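You operate a simulated robot arm through the tools that you are given. There is no shell and no other tool.

You are at the controls of a simulated robot arm. One attempt, no reset.

## Task
Prime the dry glue wheel; run the card on top of the glue unit through for a 10 mm stripe.
Fine: draw the sliding plate back; leave the card on it, the wheel down and the knob at 10 mm.

It is judged by the outcome, as a careful person would: the job done as asked, and still so three seconds after it is handed in. It fails if anything else is knocked over, pushed out of place, dropped, spilled or broken.

## Robot
A 6-joint arm with a two-finger parallel gripper, fixed in place. Base frame: the origin is at the foot of the arm, x ahead of it, y to its left, z up. Lengths are in mm, angles in rad, forces in N, time in s.
Its first joint turns from -2.007 to 2.007 rad. Payload 3.43 kg.
The TCP is the grasp point between the finger pads, 34 mm short of the fingertips. In the tool frame z runs along the fingers and y along their closing line. Largest opening 128 mm; finger width 24, thickness 12; the body of the gripper, 48 by 130 mm, starts 96 mm behind the TCP.
Orientation is that of the tool frame in the base frame, as a unit quaternion [w, x, y, z]. With the fingers straight down and closing along the base's y, the tool's x points along the base's -x, its y along +y and its z along -z.

## Interface
- The arm moves only by the tool apply_moves. Its argument "rows" is a list of rows, each a list of 6 numbers: the shift along the tool's x, y, z in units of 25 mm (1.0 is 25 mm), then the turn, a rotation vector about the tool's x, y, z in units of 6 degrees (1.0 is 6 degrees). In form: [[dx, dy, dz, wx, wy, wz], ...]. A call has 1 to 20 rows; each row shifts and turns the commanded pose from where the row before left it, along the tool's axes as they then stand. "jaw" is the gripper command, from -1 (shut) to 1 (fully open), values between in proportion, set as the call begins (left out, the last holds). A call with a number of a shift or a turn outside -1 to 1 is refused whole. Each row takes 0.2 s and may step no farther than 50 mm and 0.15 rad from the row before; otherwise, or with a gripper value out of range, the whole call is refused. A pose out of reach is approached as far as the arm can. The call stops where the force on the tool passes 90 N (or 10 N more than at its start, if that is more) or the arm is blocked; 0.2 s more then pass. Each finger travels about 153 mm/s and halts on what it meets, pressing with about 27 N; the grip force reading is that of the motor and also rises with nothing between the fingers. The clock runs only during rows and for 0.2 s after the last one: add rows that do not move to give the fingers time. The reply holds the time, the measured pose of the TCP, the force on the tool along the base axes, the opening and the grip force, in the units named above and with some noise, with the torque about the TCP (base axes, N m) and any sound that the robot's microphone picked up.
- Cameras (640 x 400 px; columns grow to the right, rows downward): "scene" is fixed at [48.5, 651.7, 1752.3]; the picture's right is [-0.60, -0.80, 0.00], its down [-0.57, 0.43, -0.70] and it looks along [0.56, -0.42, -0.71] (base axes); focal length 360 px, centre (320, 200). "wrist" rides on the gripper at [76, -11, -160] in the tool frame; the picture's right is [0.15, 0.99, 0.00], its down [-0.88, 0.13, -0.46] and it looks along [-0.45, 0.07, 0.89] (tool axes); focal length 234 px, centre (320, 200). There is no depth. A picture from a camera that has moved, and an enlarged one, comes with that camera's place and axes in the base frame and with its lens.
- grab_frame(camera): a new picture of that camera. It takes no simulated time.
- raise_lower(by): slides the trunk up (or, below 0, down) by that many mm; the arm rides with it, the base frame stays. It gives what a move gives, with no picture.
- inspect(camera, box): a new picture of the part [left, top, right, bottom] of that camera's present view, enlarged. It takes no simulated time.
- sign_off(): hands the job in; it is judged then, once.

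Places have to be worked out from the pictures, the camera data and where the tool is seen. Open the gripper and draw the arm clear of the work before you hand the job in, unless the task says otherwise.

The tools are called after ">>>" by a JSON object that holds its "fn" and its "kwargs". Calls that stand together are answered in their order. apply_moves: Moves the arm, as the interface text tells. Its arguments: {"type":"object","properties":{"rows":{"type":"array","items":{"type":"array","items":{"type":"number"}}},"jaw":{"type":"number"}},"required":["rows"]} The other tools are called the same way: raise_lower (by) slides the trunk up or down; grab_frame (camera) takes a picture; inspect (camera, box) takes an enlarged picture of a part of a camera's view; sign_off () hands the job in.

At the start:

```text
time_s: 0.0
ee_pos: [273.3, 255.5, 1330.2]
tcp_rot: [-0.001, 0.0, 1.0, 0.0]
force: [-0.1, -0.8, 0.4]
ft_torque: [0.01, -0.01, -0.02]
opening: 128.0
grasp_force: 0.0
trunk travel left (down, up): [-925.0, 65.0]
```

scene: 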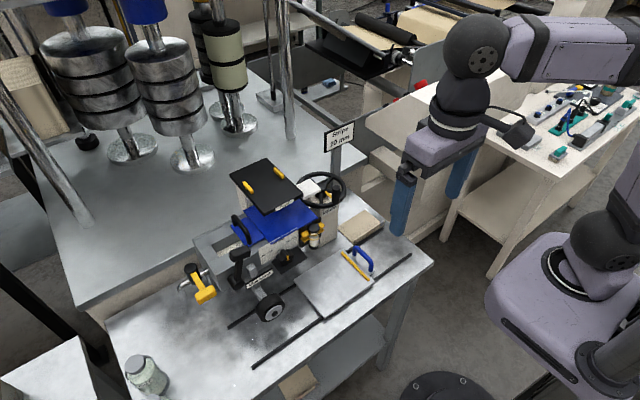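
wrist: 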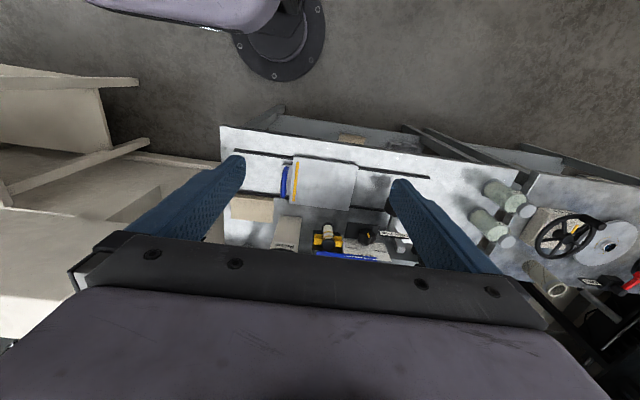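

I'll begin by looking closer at the glue unit in both cameras before moving anything.

>>> {"fn": "inspect", "kwargs": {"camera": "scene", "box": [160, 130, 420, 360]}}

>>> {"fn": "inspect", "kwargs": {"camera": "scene", "box": [220, 150, 360, 240]}}

>>> {"fn": "inspect", "kwargs": {"camera": "scene", "box": [170, 230, 310, 330]}}

>>> {"fn": "inspect", "kwargs": {"camera": "wrist", "box": [210, 120, 450, 280]}}

>>> {"fn": "inspect", "kwargs": {"camera": "scene", "box": [310, 110, 370, 160]}}

```text
1.74 times, centred on (290, 245) of scene
camera zoom: at [48.5, 651.7, 1752.3], right [-0.6, -0.8, 0.0], down [-0.57, 0.43, -0.7], along [0.56, -0.42, -0.71], focal length 625 px, centre (372, 122)
```

zoom: 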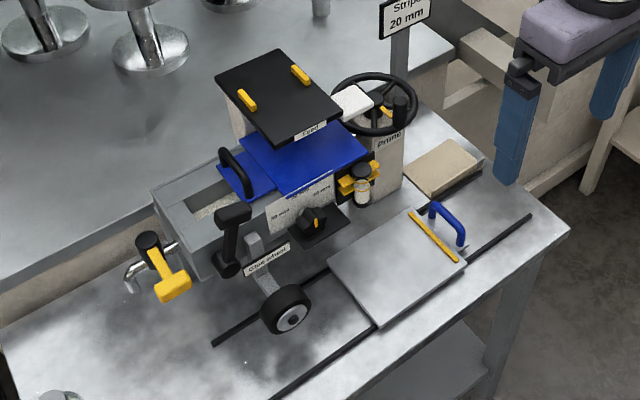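

```text
4.44 times, centred on (290, 195) of scene
camera zoom: at [48.5, 651.7, 1752.3], right [-0.6, -0.8, 0.0], down [-0.57, 0.43, -0.7], along [0.56, -0.42, -0.71], focal length 1598 px, centre (453, 222)
```

zoom: 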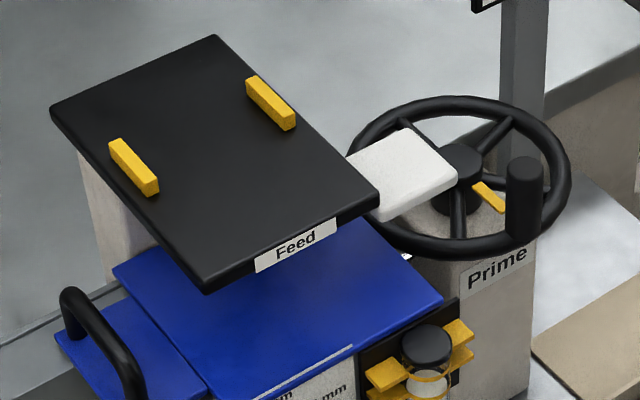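

```text
4.00 times, centred on (240, 280) of scene
camera zoom: at [48.5, 651.7, 1752.3], right [-0.6, -0.8, 0.0], down [-0.57, 0.43, -0.7], along [0.56, -0.42, -0.71], focal length 1438 px, centre (640, -120)
```

zoom: 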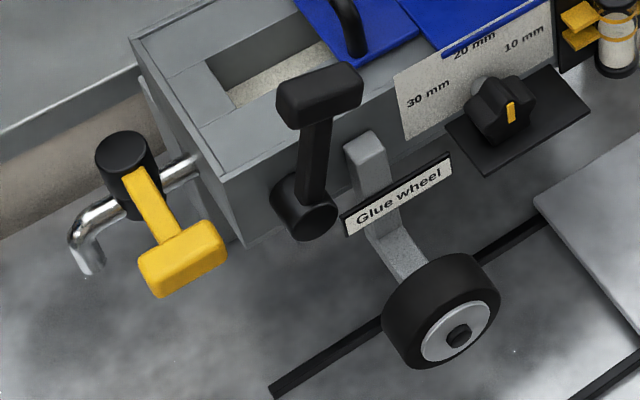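

```text
2.50 times, centred on (330, 200) of wrist
camera zoom: at [197.5, 244.9, 1488.4], right [-0.15, 0.99, 0.0], down [0.88, 0.13, 0.46], along [0.45, 0.07, -0.89], focal length 585 px, centre (295, 200)
```

zoom: 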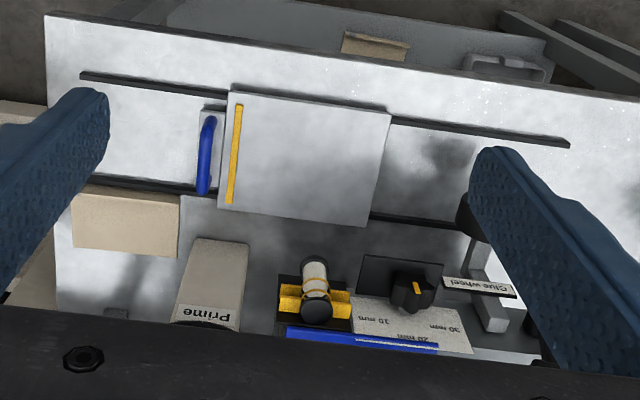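

```text
8.00 times, centred on (340, 135) of scene
camera zoom: at [48.5, 651.7, 1752.3], right [-0.6, -0.8, 0.0], down [-0.57, 0.43, -0.7], along [0.56, -0.42, -0.71], focal length 2876 px, centre (160, 720)
```

zoom: 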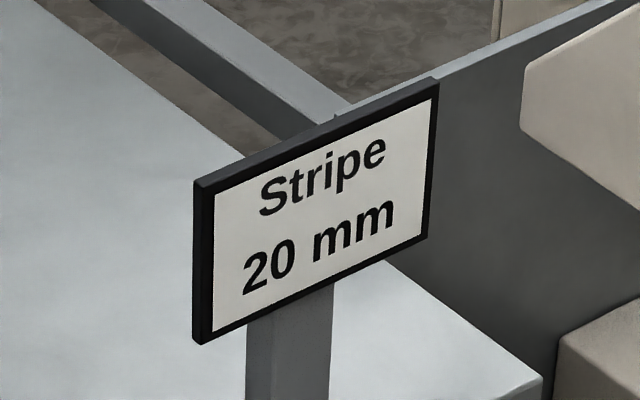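

The unit has a Prime handwheel, a 10/20/30 mm knob, a Glue wheel lever, a sliding plate, and something white beside the Feed tray. I'll pitch the tool back so the wrist camera faces the unit and get a closer look.

>>> {"fn": "apply_moves", "kwargs": {"rows": [[0, 0, 0, 0, -1, 0], [0, 0, 0, 0, -1, 0], [0, 0, 0, 0, -1, 0], [0, 0, 0, 0, -1, 0]]}}

>>> {"fn": "grab_frame", "kwargs": {"camera": "wrist"}}

```text
time_s: 1.0
ee_pos: [272.7, 255.1, 1328.6]
tcp_rot: [0.209, 0.0, 0.978, 0.001]
force: [0.0, 0.2, 0.1]
ft_torque: [0.03, 0.02, -0.02]
opening: 127.9
grasp_force: 0.1
trunk travel left (down, up): [-925.0, 65.0]
```

```text
taken
camera wrist: at [138.6, 244.7, 1443.2], right [-0.13, 0.99, -0.06], down [0.62, 0.13, 0.78], along [0.78, 0.07, -0.63], focal length 234 px, centre (320, 200)
```

wrist: 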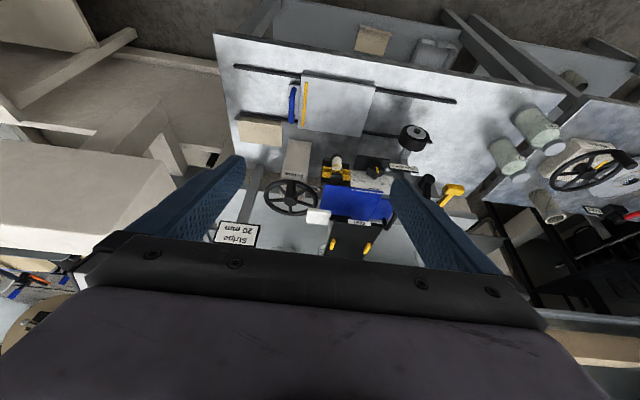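

The whole unit is now in the wrist view (upside down). I'll enlarge it.

>>> {"fn": "inspect", "kwargs": {"camera": "wrist", "box": [210, 120, 410, 260]}}

>>> {"fn": "inspect", "kwargs": {"camera": "wrist", "box": [260, 140, 350, 220]}}

>>> {"fn": "inspect", "kwargs": {"camera": "wrist", "box": [320, 120, 480, 220]}}

>>> {"fn": "inspect", "kwargs": {"camera": "wrist", "box": [290, 190, 410, 260]}}

```text
2.86 times, centred on (310, 190) of wrist
camera zoom: at [138.6, 244.7, 1443.2], right [-0.13, 0.99, -0.06], down [0.62, 0.13, 0.78], along [0.78, 0.07, -0.63], focal length 669 px, centre (349, 229)
```

zoom: 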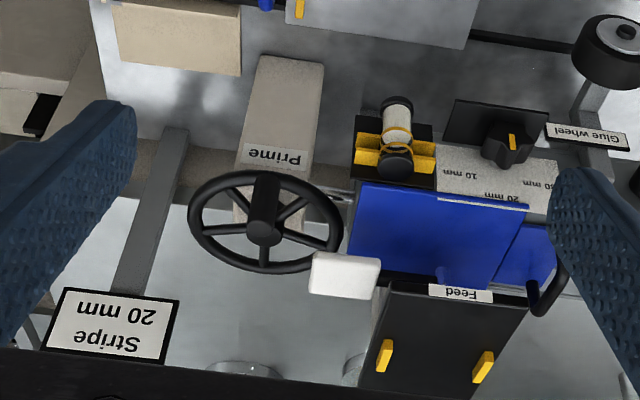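

```text
5.00 times, centred on (305, 180) of wrist
camera zoom: at [138.6, 244.7, 1443.2], right [-0.13, 0.99, -0.06], down [0.62, 0.13, 0.78], along [0.78, 0.07, -0.63], focal length 1171 px, centre (395, 300)
```

zoom: 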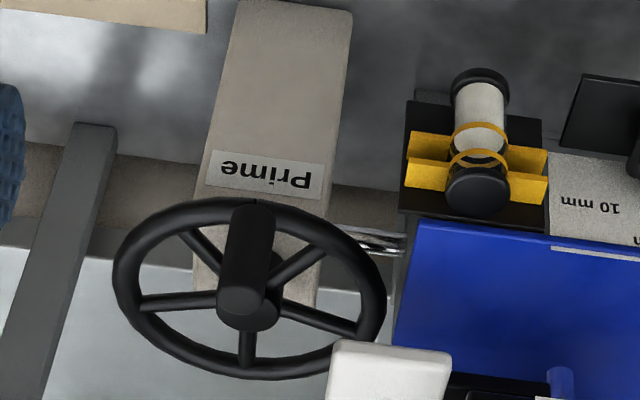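

```text
4.00 times, centred on (400, 170) of wrist
camera zoom: at [138.6, 244.7, 1443.2], right [-0.13, 0.99, -0.06], down [0.62, 0.13, 0.78], along [0.78, 0.07, -0.63], focal length 937 px, centre (0, 320)
```

zoom: 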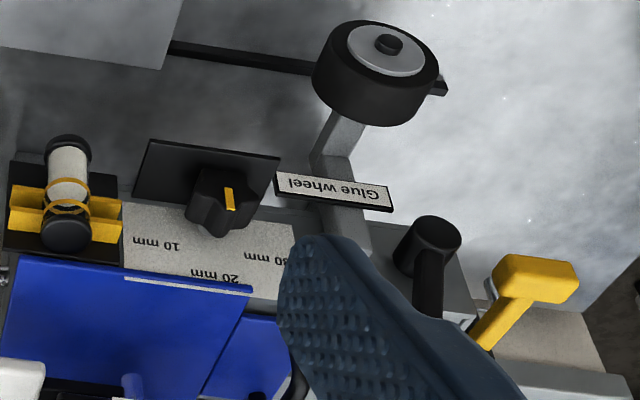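

```text
5.33 times, centred on (350, 225) of wrist
camera zoom: at [138.6, 244.7, 1443.2], right [-0.13, 0.99, -0.06], down [0.62, 0.13, 0.78], along [0.78, 0.07, -0.63], focal length 1249 px, centre (160, 67)
```

zoom: 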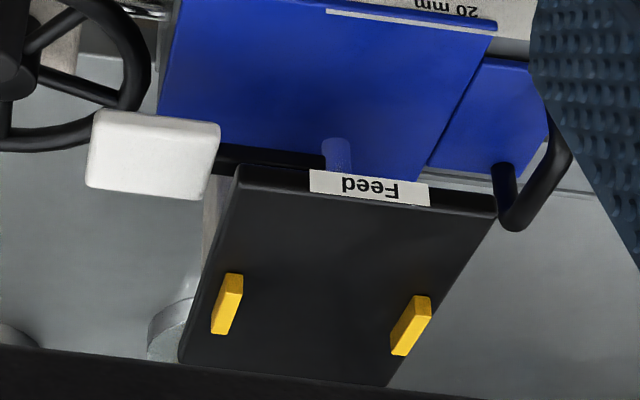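

The zoom re-renders sharply, so I'll enlarge smaller parts to identify the card (blue sheet vs the white block) and the knob/lever states.

>>> {"fn": "inspect", "kwargs": {"camera": "wrist", "box": [310, 175, 390, 230]}}

>>> {"fn": "inspect", "kwargs": {"camera": "wrist", "box": [345, 150, 405, 190]}}

>>> {"fn": "inspect", "kwargs": {"camera": "scene", "box": [235, 200, 325, 260]}}

>>> {"fn": "inspect", "kwargs": {"camera": "scene", "box": [290, 165, 360, 215]}}

>>> {"fn": "inspect", "kwargs": {"camera": "scene", "box": [290, 200, 400, 300]}}

```text
7.27 times, centred on (350, 202) of wrist
camera zoom: at [138.6, 244.7, 1443.2], right [-0.13, 0.99, -0.06], down [0.62, 0.13, 0.78], along [0.78, 0.07, -0.63], focal length 1703 px, centre (102, 182)
```

zoom: 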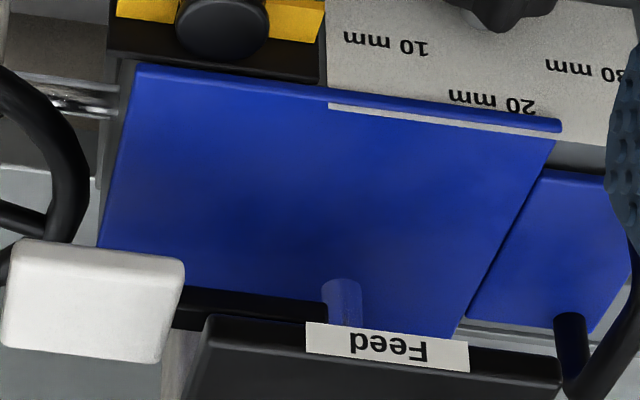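

```text
10.00 times, centred on (375, 170) of wrist
camera zoom: at [138.6, 244.7, 1443.2], right [-0.13, 0.99, -0.06], down [0.62, 0.13, 0.78], along [0.78, 0.07, -0.63], focal length 2342 px, centre (-230, 500)
```

zoom: 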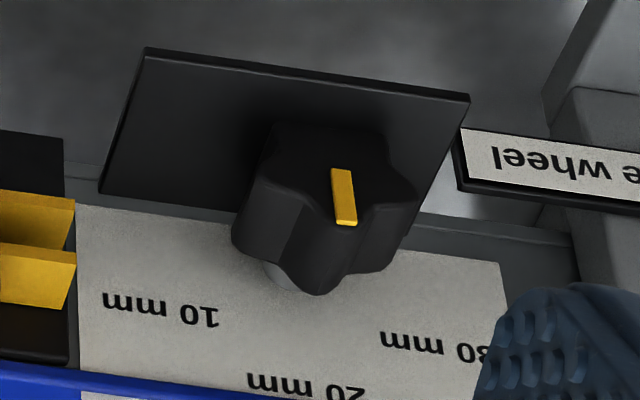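

```text
6.67 times, centred on (280, 230) of scene
camera zoom: at [48.5, 651.7, 1752.3], right [-0.6, -0.8, 0.0], down [-0.57, 0.43, -0.7], along [0.56, -0.42, -0.71], focal length 2397 px, centre (587, 0)
```

zoom: 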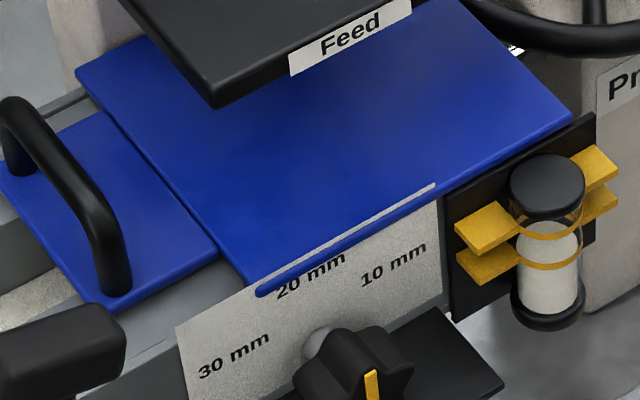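

```text
8.00 times, centred on (325, 190) of scene
camera zoom: at [48.5, 651.7, 1752.3], right [-0.6, -0.8, 0.0], down [-0.57, 0.43, -0.7], along [0.56, -0.42, -0.71], focal length 2876 px, centre (280, 280)
```

zoom: 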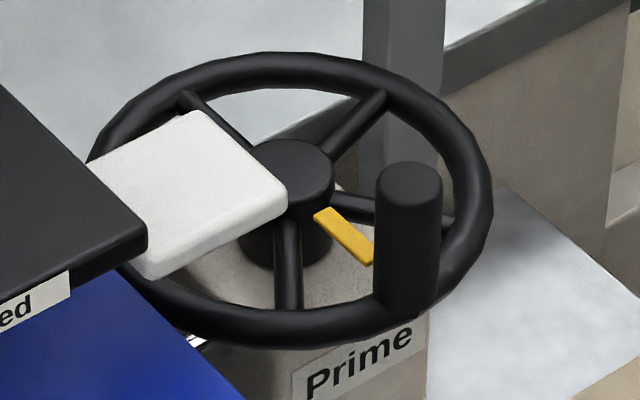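

```text
4.00 times, centred on (345, 250) of scene
camera zoom: at [48.5, 651.7, 1752.3], right [-0.6, -0.8, 0.0], down [-0.57, 0.43, -0.7], along [0.56, -0.42, -0.71], focal length 1438 px, centre (220, 0)
```

zoom: 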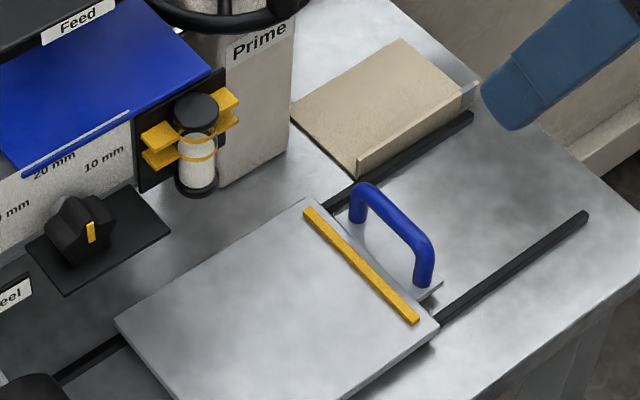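

The blue sheet (with a white line along its overhanging front edge) looks like a loose card lying over the tank/lid, while the white block seems attached to something by the Feed tray. I'll lower the trunk and pitch further to look horizontally into the gap to be sure.

>>> {"fn": "raise_lower", "kwargs": {"by": -150}}

>>> {"fn": "apply_moves", "kwargs": {"rows": [[0, 0, 0, 0, -1, 0], [0, 0, 0, 0, -1, 0], [0, 0, 0, 0, -1, 0], [0, 0, 0, 0, -1, 0], [0, 0, 0, 0, -1, 0], [0, 0, 0, 0, -1, 0]]}}

>>> {"fn": "grab_frame", "kwargs": {"camera": "wrist"}}

>>> {"fn": "grab_frame", "kwargs": {"camera": "scene"}}

```text
time_s: 2.8
ee_pos: [274.2, 256.0, 1179.7]
tcp_rot: [0.209, -0.001, 0.978, 0.001]
force: [0.2, -0.5, 0.2]
ft_torque: [0.0, -0.01, 0.03]
opening: 128.2
grasp_force: 0.1
trunk travel left (down, up): [-775.0, 215.0]
```

```text
time_s: 4.2
ee_pos: [273.7, 255.4, 1179.9]
tcp_rot: [0.501, 0.0, 0.865, 0.0]
force: [0.8, 0.1, 0.2]
ft_torque: [0.03, -0.02, -0.01]
opening: 127.8
grasp_force: 0.0
trunk travel left (down, up): [-775.0, 215.0]
```

```text
taken
camera wrist: at [96.7, 245.0, 1193.4], right [-0.07, 0.99, -0.13], down [0.04, 0.13, 0.99], along [1.0, 0.07, -0.05], focal length 234 px, centre (320, 200)
```

wrist: 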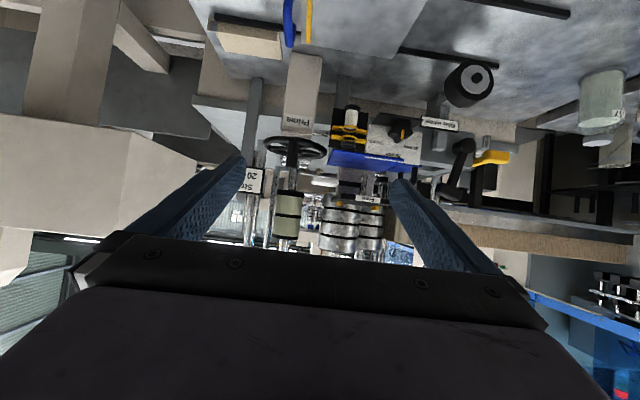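

```text
taken
```

scene: 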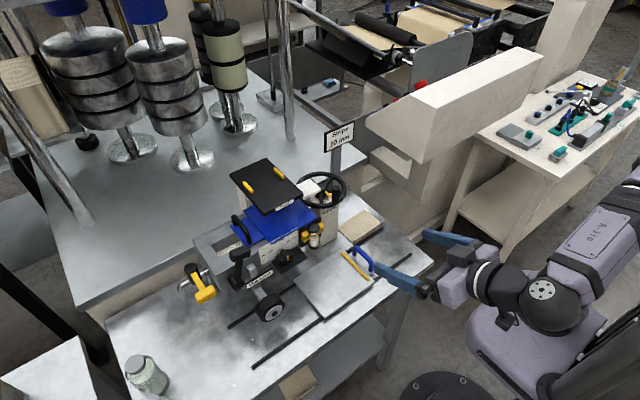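

>>> {"fn": "inspect", "kwargs": {"camera": "wrist", "box": [280, 130, 420, 210]}}

>>> {"fn": "inspect", "kwargs": {"camera": "wrist", "box": [310, 140, 400, 200]}}

>>> {"fn": "inspect", "kwargs": {"camera": "wrist", "box": [370, 50, 530, 200]}}

>>> {"fn": "inspect", "kwargs": {"camera": "wrist", "box": [210, 0, 430, 140]}}

```text
4.57 times, centred on (350, 170) of wrist
camera zoom: at [96.7, 245.0, 1193.4], right [-0.07, 0.99, -0.13], down [0.04, 0.13, 0.99], along [1.0, 0.07, -0.05], focal length 1070 px, centre (183, 337)
```

zoom: 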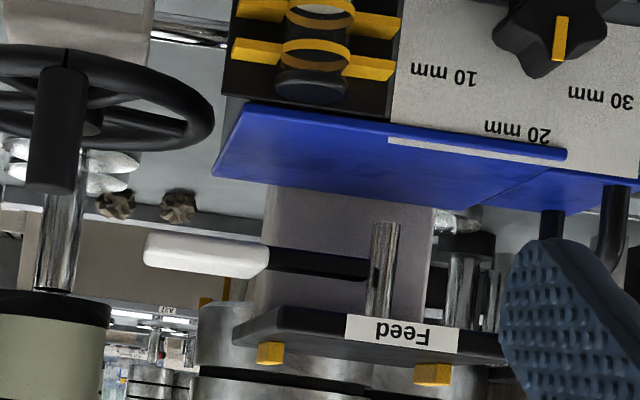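

```text
6.67 times, centred on (355, 170) of wrist
camera zoom: at [96.7, 245.0, 1193.4], right [-0.07, 0.99, -0.13], down [0.04, 0.13, 0.99], along [1.0, 0.07, -0.05], focal length 1561 px, centre (87, 400)
```

zoom: 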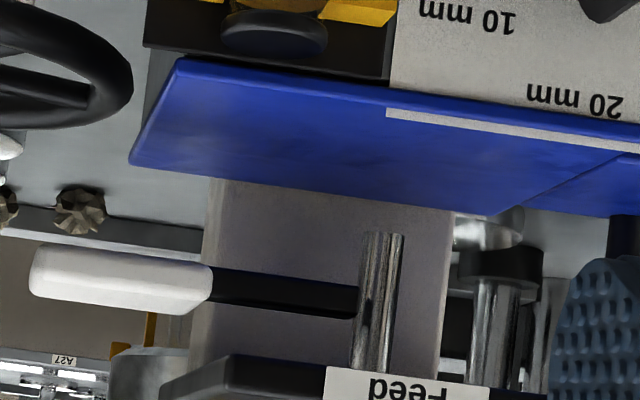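

```text
2.67 times, centred on (450, 125) of wrist
camera zoom: at [96.7, 245.0, 1193.4], right [-0.07, 0.99, -0.13], down [0.04, 0.13, 0.99], along [1.0, 0.07, -0.05], focal length 624 px, centre (-27, 400)
```

zoom: 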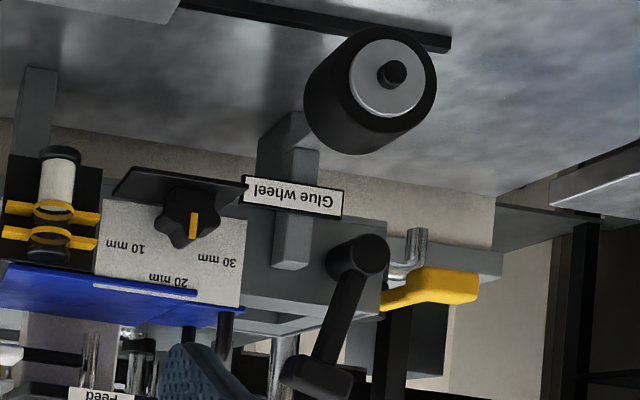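

```text
2.86 times, centred on (320, 70) of wrist
camera zoom: at [96.7, 245.0, 1193.4], right [-0.07, 0.99, -0.13], down [0.04, 0.13, 0.99], along [1.0, 0.07, -0.05], focal length 669 px, centre (320, 571)
```

zoom: 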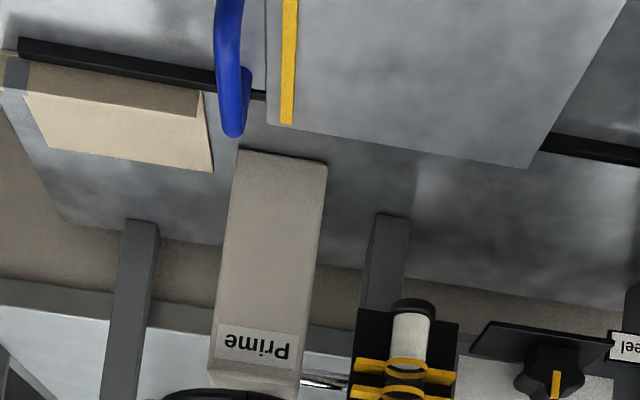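

The white piece is a Feed lever grip on a chrome post, so the blue sheet lying on the tank is the card. I'll zoom on the knob, lever and wheel from this near-frontal view.

>>> {"fn": "inspect", "kwargs": {"camera": "wrist", "box": [375, 105, 425, 140]}}

>>> {"fn": "inspect", "kwargs": {"camera": "wrist", "box": [420, 120, 520, 205]}}

>>> {"fn": "inspect", "kwargs": {"camera": "wrist", "box": [420, 50, 510, 140]}}

>>> {"fn": "inspect", "kwargs": {"camera": "wrist", "box": [250, 110, 340, 180]}}

>>> {"fn": "inspect", "kwargs": {"camera": "wrist", "box": [320, 90, 380, 170]}}

```text
11.43 times, centred on (400, 122) of wrist
camera zoom: at [96.7, 245.0, 1193.4], right [-0.07, 0.99, -0.13], down [0.04, 0.13, 0.99], along [1.0, 0.07, -0.05], focal length 2676 px, centre (-594, 1086)
```

zoom: 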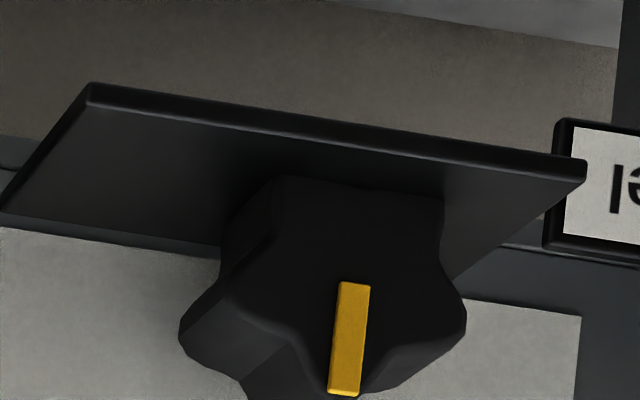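

```text
4.71 times, centred on (470, 162) of wrist
camera zoom: at [96.7, 245.0, 1193.4], right [-0.07, 0.99, -0.13], down [0.04, 0.13, 0.99], along [1.0, 0.07, -0.05], focal length 1102 px, centre (-386, 376)
```

zoom: 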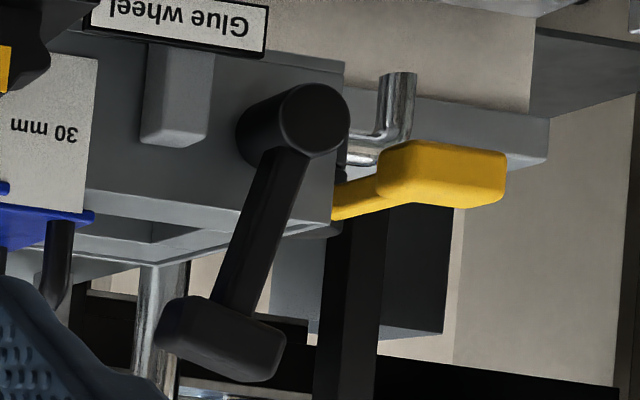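

```text
4.44 times, centred on (465, 95) of wrist
camera zoom: at [96.7, 245.0, 1193.4], right [-0.07, 0.99, -0.13], down [0.04, 0.13, 0.99], along [1.0, 0.07, -0.05], focal length 1041 px, centre (-324, 667)
```

zoom: 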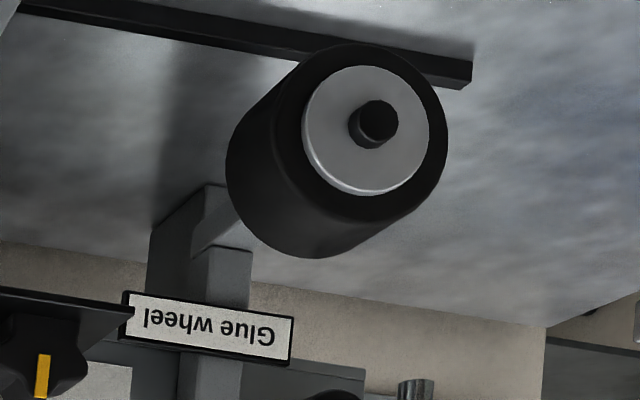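

```text
5.71 times, centred on (295, 145) of wrist
camera zoom: at [96.7, 245.0, 1193.4], right [-0.07, 0.99, -0.13], down [0.04, 0.13, 0.99], along [1.0, 0.07, -0.05], focal length 1338 px, centre (463, 514)
```

zoom: 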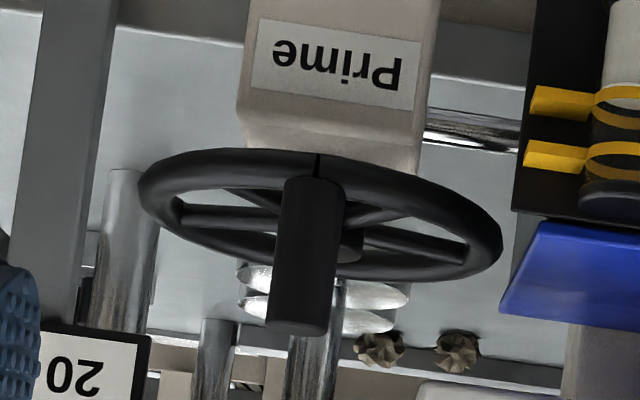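

```text
5.00 times, centred on (350, 130) of wrist
camera zoom: at [96.7, 245.0, 1193.4], right [-0.07, 0.99, -0.13], down [0.04, 0.13, 0.99], along [1.0, 0.07, -0.05], focal length 1171 px, centre (170, 550)
```

zoom: 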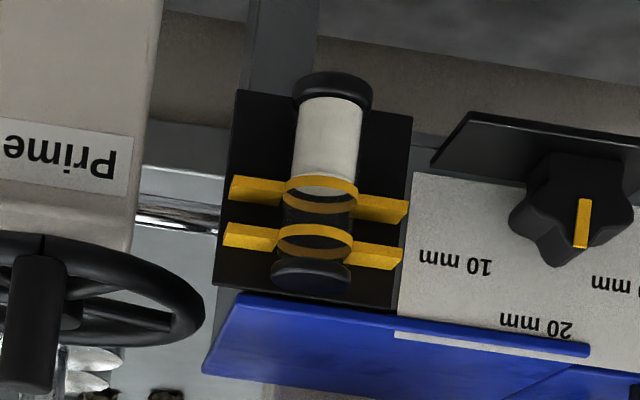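

The knob points up (20 mm), the glue wheel is raised with its lever upright, and the card overhangs the tank front by about 12 mm at z≈1068. I'll bring the tool horizontal and move closer in front of the unit, checking reach as I go.

>>> {"fn": "apply_moves", "kwargs": {"rows": [[0, 0, 0, 0, -1, 0], [0, 0, 0, 0, -1, 0], [0, 0, 0, 0, -1, 0], [0, 0, 0, 0, -1, 0], [0, 0, 0, 0, -1, 0], [0, 0.8, 0, 0, 0, 0], [0, 0.8, 0, 0, 0, 0], [0, 0.8, 0, 0, 0, 0], [0, 0.8, 0, 0, 0, 0], [0, 0.8, 0, 0, 0, 0]]}}

>>> {"fn": "grab_frame", "kwargs": {"camera": "wrist"}}

>>> {"fn": "grab_frame", "kwargs": {"camera": "scene"}}

```text
time_s: 6.3
ee_pos: [272.6, 356.5, 1179.5]
tcp_rot: [0.707, -0.001, 0.707, 0.001]
force: [0.8, 0.0, 0.2]
ft_torque: [-0.01, 0.01, -0.05]
opening: 127.9
grasp_force: 0.0
trunk travel left (down, up): [-775.0, 215.0]
```

```text
taken
camera wrist: at [112.9, 345.7, 1103.4], right [0.0, 0.99, -0.15], down [-0.46, 0.13, 0.88], along [0.89, 0.07, 0.45], focal length 234 px, centre (320, 200)
```

wrist: 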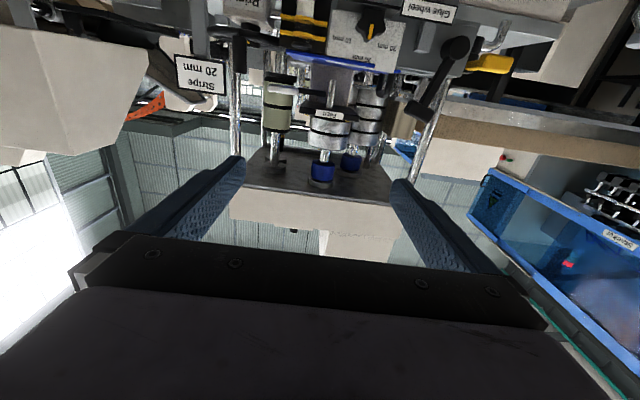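

```text
taken
```

scene: 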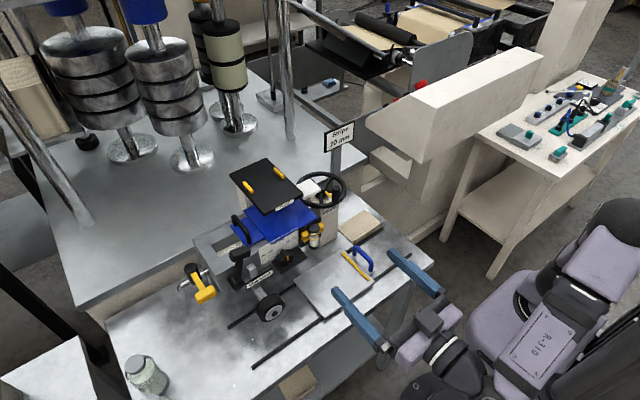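

The tool is horizontal in front of the unit. I'll zoom in on the card edge and the knob from this lower frontal view.

>>> {"fn": "inspect", "kwargs": {"camera": "wrist", "box": [260, 0, 480, 110]}}

>>> {"fn": "inspect", "kwargs": {"camera": "wrist", "box": [280, 30, 420, 100]}}

>>> {"fn": "inspect", "kwargs": {"camera": "wrist", "box": [325, 0, 415, 75]}}

```text
2.91 times, centred on (370, 55) of wrist
camera zoom: at [112.9, 345.7, 1103.4], right [0.0, 0.99, -0.15], down [-0.46, 0.13, 0.88], along [0.89, 0.07, 0.45], focal length 681 px, centre (174, 622)
```

zoom: 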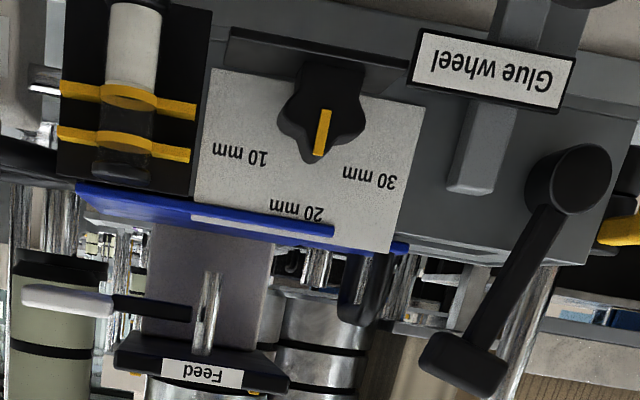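

```text
4.57 times, centred on (350, 65) of wrist
camera zoom: at [112.9, 345.7, 1103.4], right [0.0, 0.99, -0.15], down [-0.46, 0.13, 0.88], along [0.89, 0.07, 0.45], focal length 1070 px, centre (183, 817)
```

zoom: 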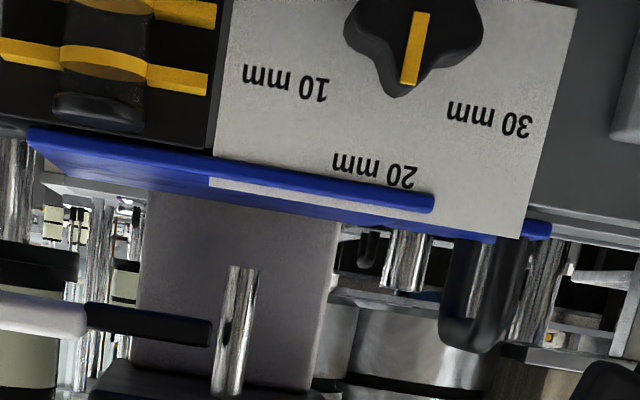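

```text
5.33 times, centred on (370, 38) of wrist
camera zoom: at [112.9, 345.7, 1103.4], right [0.0, 0.99, -0.15], down [-0.46, 0.13, 0.88], along [0.89, 0.07, 0.45], focal length 1249 px, centre (53, 1067)
```

zoom: 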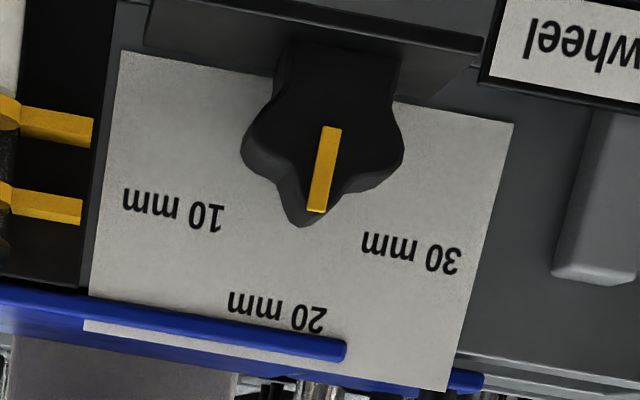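

I want to be certain what the blue sheet is before gripping it, so I'll zoom hard on its front edge from both cameras.

>>> {"fn": "inspect", "kwargs": {"camera": "wrist", "box": [340, 60, 410, 90]}}

>>> {"fn": "inspect", "kwargs": {"camera": "wrist", "box": [280, 45, 340, 85]}}

>>> {"fn": "inspect", "kwargs": {"camera": "scene", "box": [260, 220, 310, 250]}}

>>> {"fn": "inspect", "kwargs": {"camera": "scene", "box": [230, 200, 280, 230]}}

>>> {"fn": "inspect", "kwargs": {"camera": "scene", "box": [295, 200, 335, 230]}}

```text
9.14 times, centred on (375, 75) of wrist
camera zoom: at [112.9, 345.7, 1103.4], right [0.0, 0.99, -0.15], down [-0.46, 0.13, 0.88], along [0.89, 0.07, 0.45], focal length 2141 px, centre (-183, 1343)
```

zoom: 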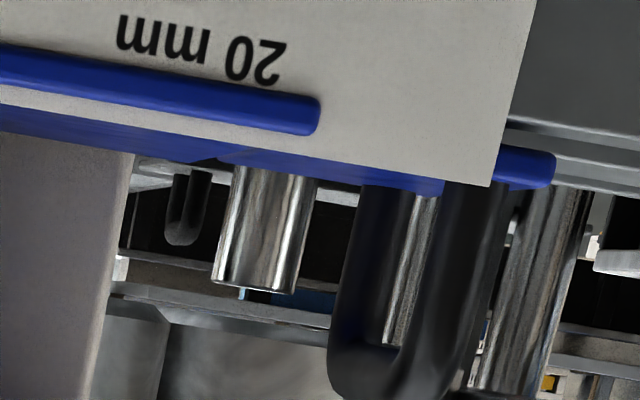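

```text
10.00 times, centred on (310, 65) of wrist
camera zoom: at [112.9, 345.7, 1103.4], right [0.0, 0.99, -0.15], down [-0.46, 0.13, 0.88], along [0.89, 0.07, 0.45], focal length 2342 px, centre (420, 1550)
```

zoom: 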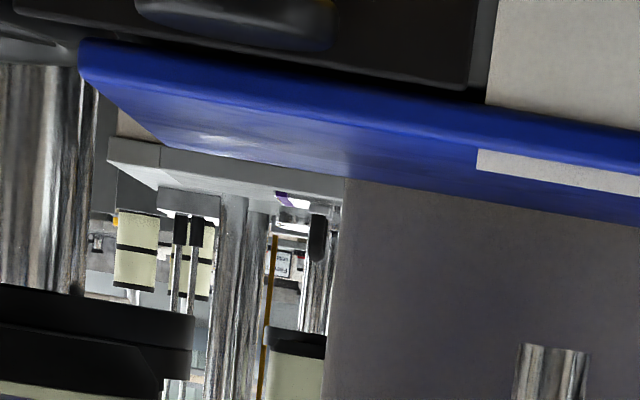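

```text
12.80 times, centred on (285, 235) of scene
camera zoom: at [48.5, 651.7, 1752.3], right [-0.6, -0.8, 0.0], down [-0.57, 0.43, -0.7], along [0.56, -0.42, -0.71], focal length 4602 px, centre (768, -248)
```

zoom: 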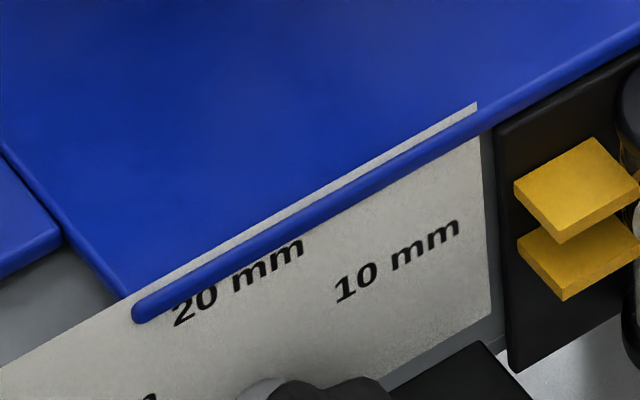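

```text
12.80 times, centred on (255, 215) of scene
camera zoom: at [48.5, 651.7, 1752.3], right [-0.6, -0.8, 0.0], down [-0.57, 0.43, -0.7], along [0.56, -0.42, -0.71], focal length 4602 px, centre (1152, 8)
```

zoom: 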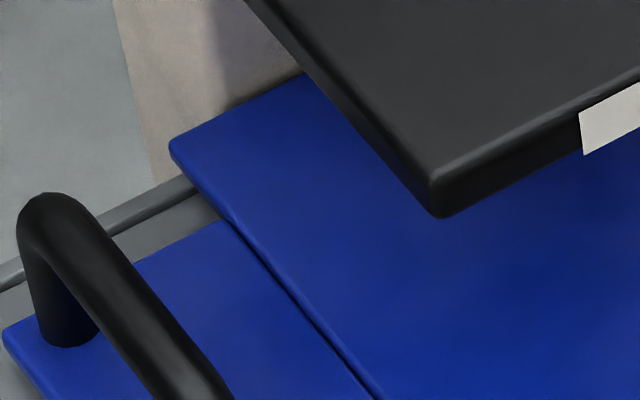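

```text
13.33 times, centred on (315, 215) of scene
camera zoom: at [48.5, 651.7, 1752.3], right [-0.6, -0.8, 0.0], down [-0.57, 0.43, -0.7], along [0.56, -0.42, -0.71], focal length 4793 px, centre (387, 0)
```

zoom: 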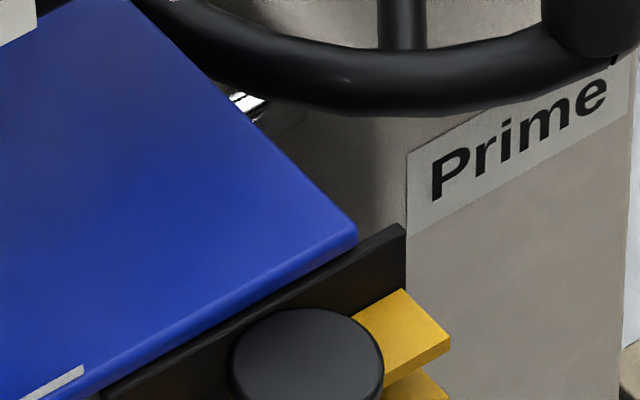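

The white line turns out to be the top of the scale label behind the blue sheet's front lip; the sheet still looks like a separate board lying on the tank, overlapping the handled lid. I'll half-close the fingers and roll 90° so they can pinch its overhanging front edge between the sight-glass clip (y≤347) and the knob (y≥386), and test gently whether it is loose.

>>> {"fn": "apply_moves", "kwargs": {"rows": [[0, 0, 0, 0, 0, 1], [0, 0, 0, 0, 0, 1], [0, 0, 0, 0, 0, 1], [0, 0, 0, 0, 0, 1], [0, 0, 0, 0, 0, 1], [0, 0, 0, 0, 0, 1], [0, 0, 0, 0, 0, 1], [0, 0, 0, 0, 0, 1], [0, 0, 0, 0, 0, 1], [0, 0, 0, 0, 0, 1], [0, 0, 0, 0, 0, 1], [0, 0, 0, 0, 0, 1], [0, 0, 0, 0, 0, 1], [0, 0, 0, 0, 0, 1], [0, 0, 0, 0, 0, 1]], "jaw": -0.4}}

>>> {"fn": "grab_frame", "kwargs": {"camera": "wrist"}}

>>> {"fn": "grab_frame", "kwargs": {"camera": "scene"}}

```text
time_s: 9.6
ee_pos: [273.1, 463.3, 1415.6]
tcp_rot: [0.5, 0.501, 0.501, 0.498]
force: [0.0, -0.8, 0.0]
ft_torque: [-0.02, -0.01, -0.01]
opening: 38.5
grasp_force: 0.0
out of reach, approached as far as the arm can: row 7, 8, 9, 10, 11, 12, 13, 14, 15
trunk travel left (down, up): [-775.0, 215.0]
```

```text
taken
camera wrist: at [112.8, 539.6, 1403.8], right [0.0, 0.15, 0.99], down [-0.46, -0.88, 0.13], along [0.89, -0.45, 0.07], focal length 234 px, centre (320, 200)
```

wrist: 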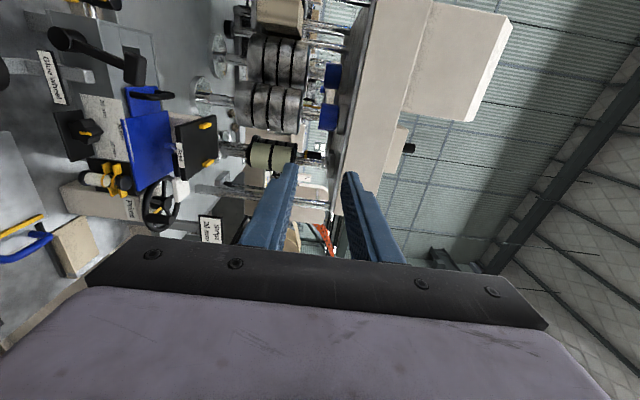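

```text
taken
```

scene: 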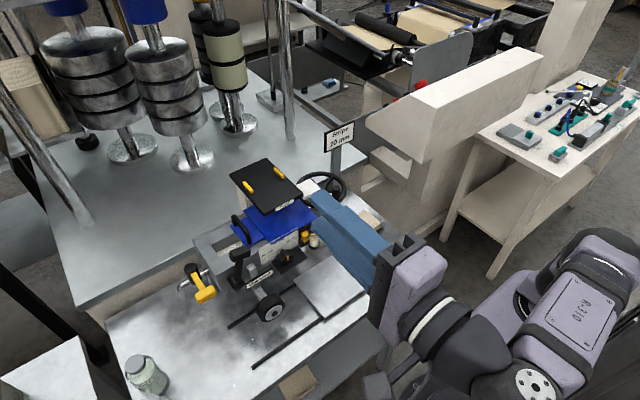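

The arm could not hold that position while rolling and ended up higher (z≈1415) with the roll achieved. I'll send a no-motion row to see whether the commanded pose follows the actual one.

>>> {"fn": "apply_moves", "kwargs": {"rows": [[0, 0, 0, 0, 0, 0]]}}

```text
time_s: 9.9
ee_pos: [273.5, 461.7, 1416.0]
tcp_rot: [0.5, 0.501, 0.501, 0.499]
force: [-0.1, 0.1, -0.4]
ft_torque: [0.0, 0.01, 0.03]
opening: 38.4
grasp_force: 0.1
trunk travel left (down, up): [-775.0, 215.0]
```

The command follows the actual pose. I'll roll back the other way, since the opposite roll may stay in reach, watching the pose reported.

>>> {"fn": "apply_moves", "kwargs": {"rows": [[0, 0, 0, 0, 0, -1], [0, 0, 0, 0, 0, -1], [0, 0, 0, 0, 0, -1], [0, 0, 0, 0, 0, -1], [0, 0, 0, 0, 0, -1], [0, 0, 0, 0, 0, -1], [0, 0, 0, 0, 0, -1], [0, 0, 0, 0, 0, -1], [0, 0, 0, 0, 0, -1], [0, 0, 0, 0, 0, -1], [0, 0, 0, 0, 0, -1], [0, 0, 0, 0, 0, -1], [0, 0, 0, 0, 0, -1], [0, 0, 0, 0, 0, -1], [0, 0, 0, 0, 0, -1]]}}

>>> {"fn": "apply_moves", "kwargs": {"rows": [[1, 0, 0, 0, 0, 0], [1, 0, 0, 0, 0, 0], [1, 0, 0, 0, 0, 0], [1, 0, 0, 0, 0, 0], [1, 0, 0, 0, 0, 0], [1, 0, 0, 0, 0, 0], [1, 0, 0, 0, 0, 0], [1, 0, 0, 0, 0, 0]]}}

>>> {"fn": "grab_frame", "kwargs": {"camera": "scene"}}

```text
time_s: 13.2
ee_pos: [272.5, 461.8, 1416.9]
tcp_rot: [0.707, 0.0, 0.707, 0.0]
force: [0.7, -0.3, 0.1]
ft_torque: [0.01, -0.07, 0.01]
opening: 38.2
grasp_force: 0.1
trunk travel left (down, up): [-775.0, 215.0]
```

```text
time_s: 14.9
ee_pos: [271.8, 461.2, 1215.6]
tcp_rot: [0.707, 0.0, 0.707, 0.0]
force: [0.3, -0.2, 0.5]
ft_torque: [-0.01, 0.02, 0.0]
opening: 38.6
grasp_force: 0.1
trunk travel left (down, up): [-775.0, 215.0]
```

```text
taken
```

scene: 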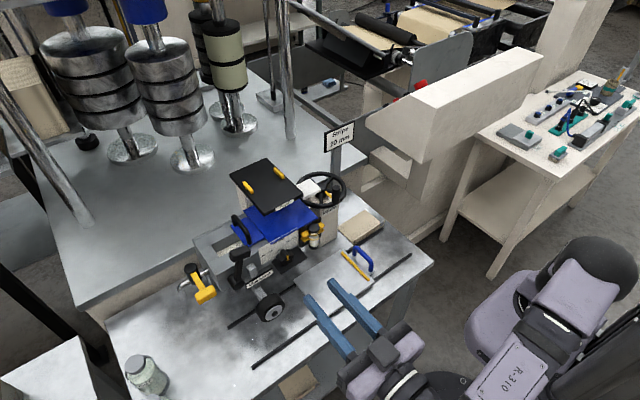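

Back at zero roll, z≈1216. I'll shift to y≈366 and try rolling the other way in two stages.

>>> {"fn": "apply_moves", "kwargs": {"rows": [[0, -0.95, 0, 0, 0, 0], [0, -0.95, 0, 0, 0, 0], [0, -0.95, 0, 0, 0, 0], [0, -0.95, 0, 0, 0, 0], [0, 0, 0, 0, 0, -1], [0, 0, 0, 0, 0, -1], [0, 0, 0, 0, 0, -1], [0, 0, 0, 0, 0, -1], [0, 0, 0, 0, 0, -1], [0, 0, 0, 0, 0, -1]]}}

>>> {"fn": "apply_moves", "kwargs": {"rows": [[0, 0, 0, 0, 0, -1], [0, 0, 0, 0, 0, -1], [0, 0, 0, 0, 0, -1], [0, 0, 0, 0, 0, -1], [0, 0, 0, 0, 0, -1], [0, 0, 0, 0, 0, -1], [0, 0, 0, 0, 0, -1], [0, 0, 0, 0, 0, -1], [0, 0, 0, 0, 0, -1]]}}

>>> {"fn": "grab_frame", "kwargs": {"camera": "scene"}}

>>> {"fn": "grab_frame", "kwargs": {"camera": "wrist"}}

```text
time_s: 17.1
ee_pos: [273.1, 366.8, 1217.4]
tcp_rot: [0.672, -0.22, 0.672, -0.219]
force: [0.1, 0.0, 0.3]
ft_torque: [-0.01, 0.0, -0.01]
opening: 38.3
grasp_force: 0.1
trunk travel left (down, up): [-775.0, 215.0]
```

```text
time_s: 19.1
ee_pos: [272.1, 367.6, 1217.9]
tcp_rot: [-0.499, 0.5, -0.5, 0.501]
force: [-0.1, 0.1, -0.5]
ft_torque: [0.02, 0.0, -0.01]
opening: 38.4
grasp_force: 0.1
trunk travel left (down, up): [-775.0, 215.0]
```

```text
taken
```

scene: 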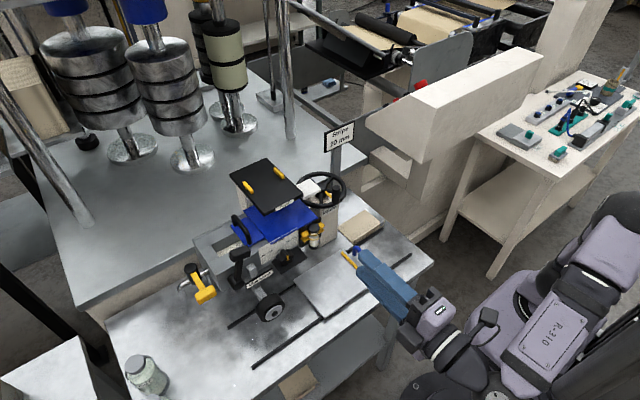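

```text
taken
camera wrist: at [112.0, 291.8, 1228.1], right [0.0, -0.15, -0.99], down [-0.46, 0.88, -0.13], along [0.89, 0.45, -0.07], focal length 234 px, centre (320, 200)
```

wrist: 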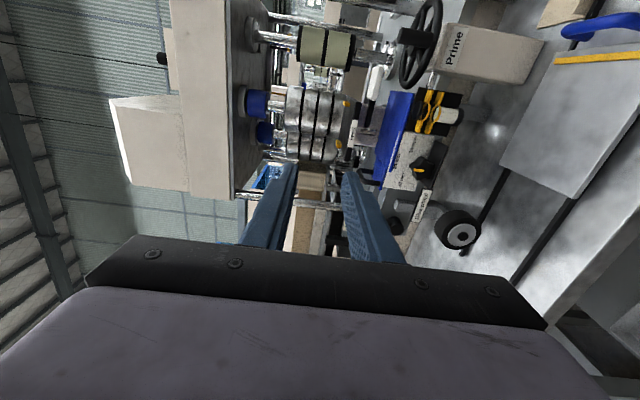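

Rolling −90° works in place (tool x→−y, y→−z, z→+x). I'll approach to about x=400, z=1100 in front of the card edge and look again.

>>> {"fn": "apply_moves", "kwargs": {"rows": [[0, 0.78, 0.85, 0, 0, 0], [0, 0.78, 0.85, 0, 0, 0], [0, 0.78, 0.85, 0, 0, 0], [0, 0.78, 0.85, 0, 0, 0], [0, 0.78, 0.85, 0, 0, 0], [0, 0.78, 0.85, 0, 0, 0]]}}

>>> {"fn": "grab_frame", "kwargs": {"camera": "wrist"}}

>>> {"fn": "inspect", "kwargs": {"camera": "scene", "box": [220, 160, 400, 290]}}

```text
time_s: 20.6
ee_pos: [401.5, 368.4, 1099.1]
tcp_rot: [0.5, -0.5, 0.5, -0.5]
force: [0.1, -0.5, -1.0]
ft_torque: [0.0, 0.01, -0.01]
opening: 38.1
grasp_force: 0.1
trunk travel left (down, up): [-775.0, 215.0]
```

```text
taken
camera wrist: at [241.9, 293.2, 1109.3], right [0.0, -0.15, -0.99], down [-0.46, 0.88, -0.13], along [0.89, 0.45, -0.07], focal length 234 px, centre (320, 200)
```

wrist: 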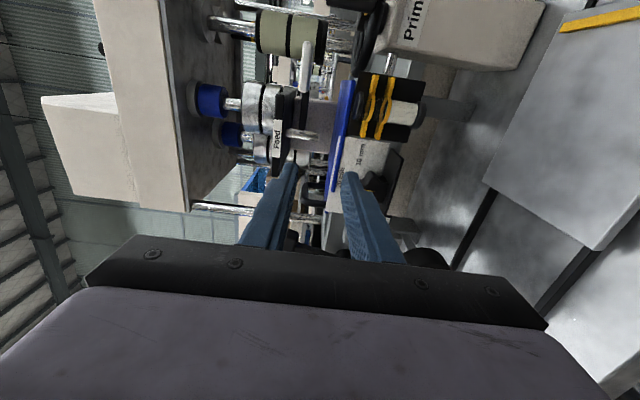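

```text
3.08 times, centred on (310, 225) of scene
camera zoom: at [48.5, 651.7, 1752.3], right [-0.6, -0.8, 0.0], down [-0.57, 0.43, -0.7], along [0.56, -0.42, -0.71], focal length 1106 px, centre (351, 123)
```

zoom: 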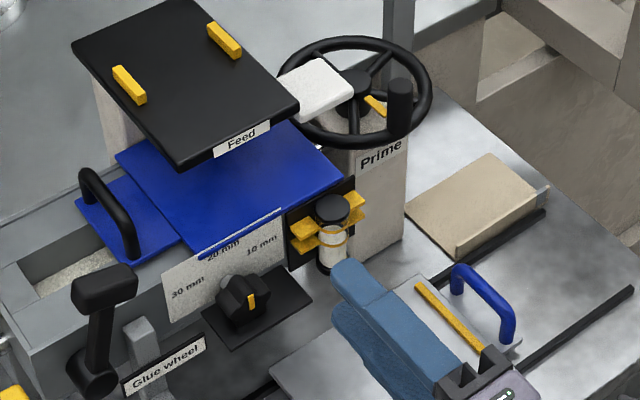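

>>> {"fn": "inspect", "kwargs": {"camera": "wrist", "box": [280, 60, 440, 220]}}

>>> {"fn": "inspect", "kwargs": {"camera": "wrist", "box": [320, 70, 390, 130]}}

>>> {"fn": "inspect", "kwargs": {"camera": "wrist", "box": [310, 130, 420, 220]}}

```text
2.50 times, centred on (360, 140) of wrist
camera zoom: at [241.9, 293.2, 1109.3], right [0.0, -0.15, -0.99], down [-0.46, 0.88, -0.13], along [0.89, 0.45, -0.07], focal length 585 px, centre (220, 350)
```

zoom: 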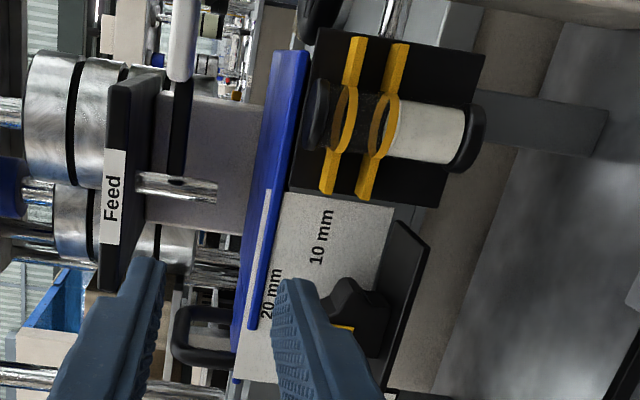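

```text
6.67 times, centred on (355, 100) of wrist
camera zoom: at [241.9, 293.2, 1109.3], right [0.0, -0.15, -0.99], down [-0.46, 0.88, -0.13], along [0.89, 0.45, -0.07], focal length 1561 px, centre (87, 867)
```

zoom: 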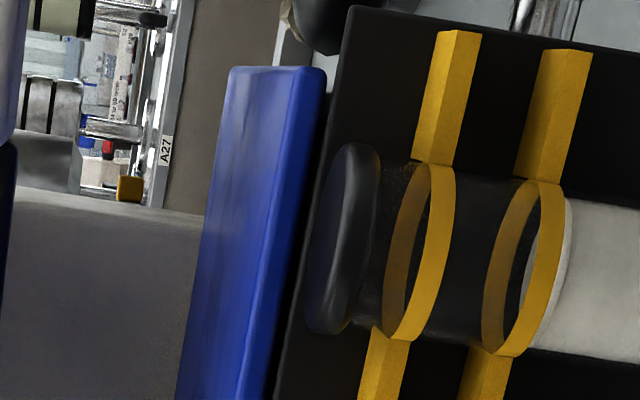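

```text
4.44 times, centred on (365, 175) of wrist
camera zoom: at [241.9, 293.2, 1109.3], right [0.0, -0.15, -0.99], down [-0.46, 0.88, -0.13], along [0.89, 0.45, -0.07], focal length 1041 px, centre (120, 311)
```

zoom: 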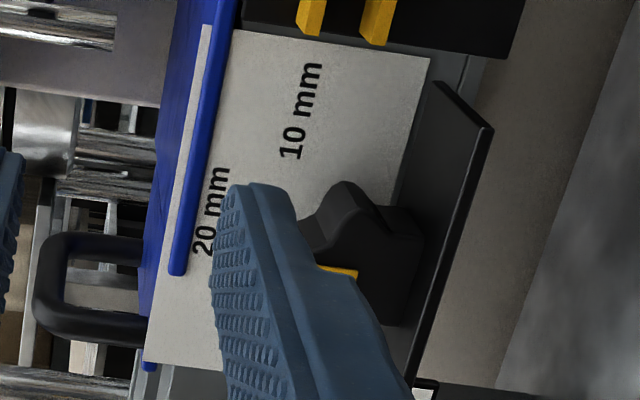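

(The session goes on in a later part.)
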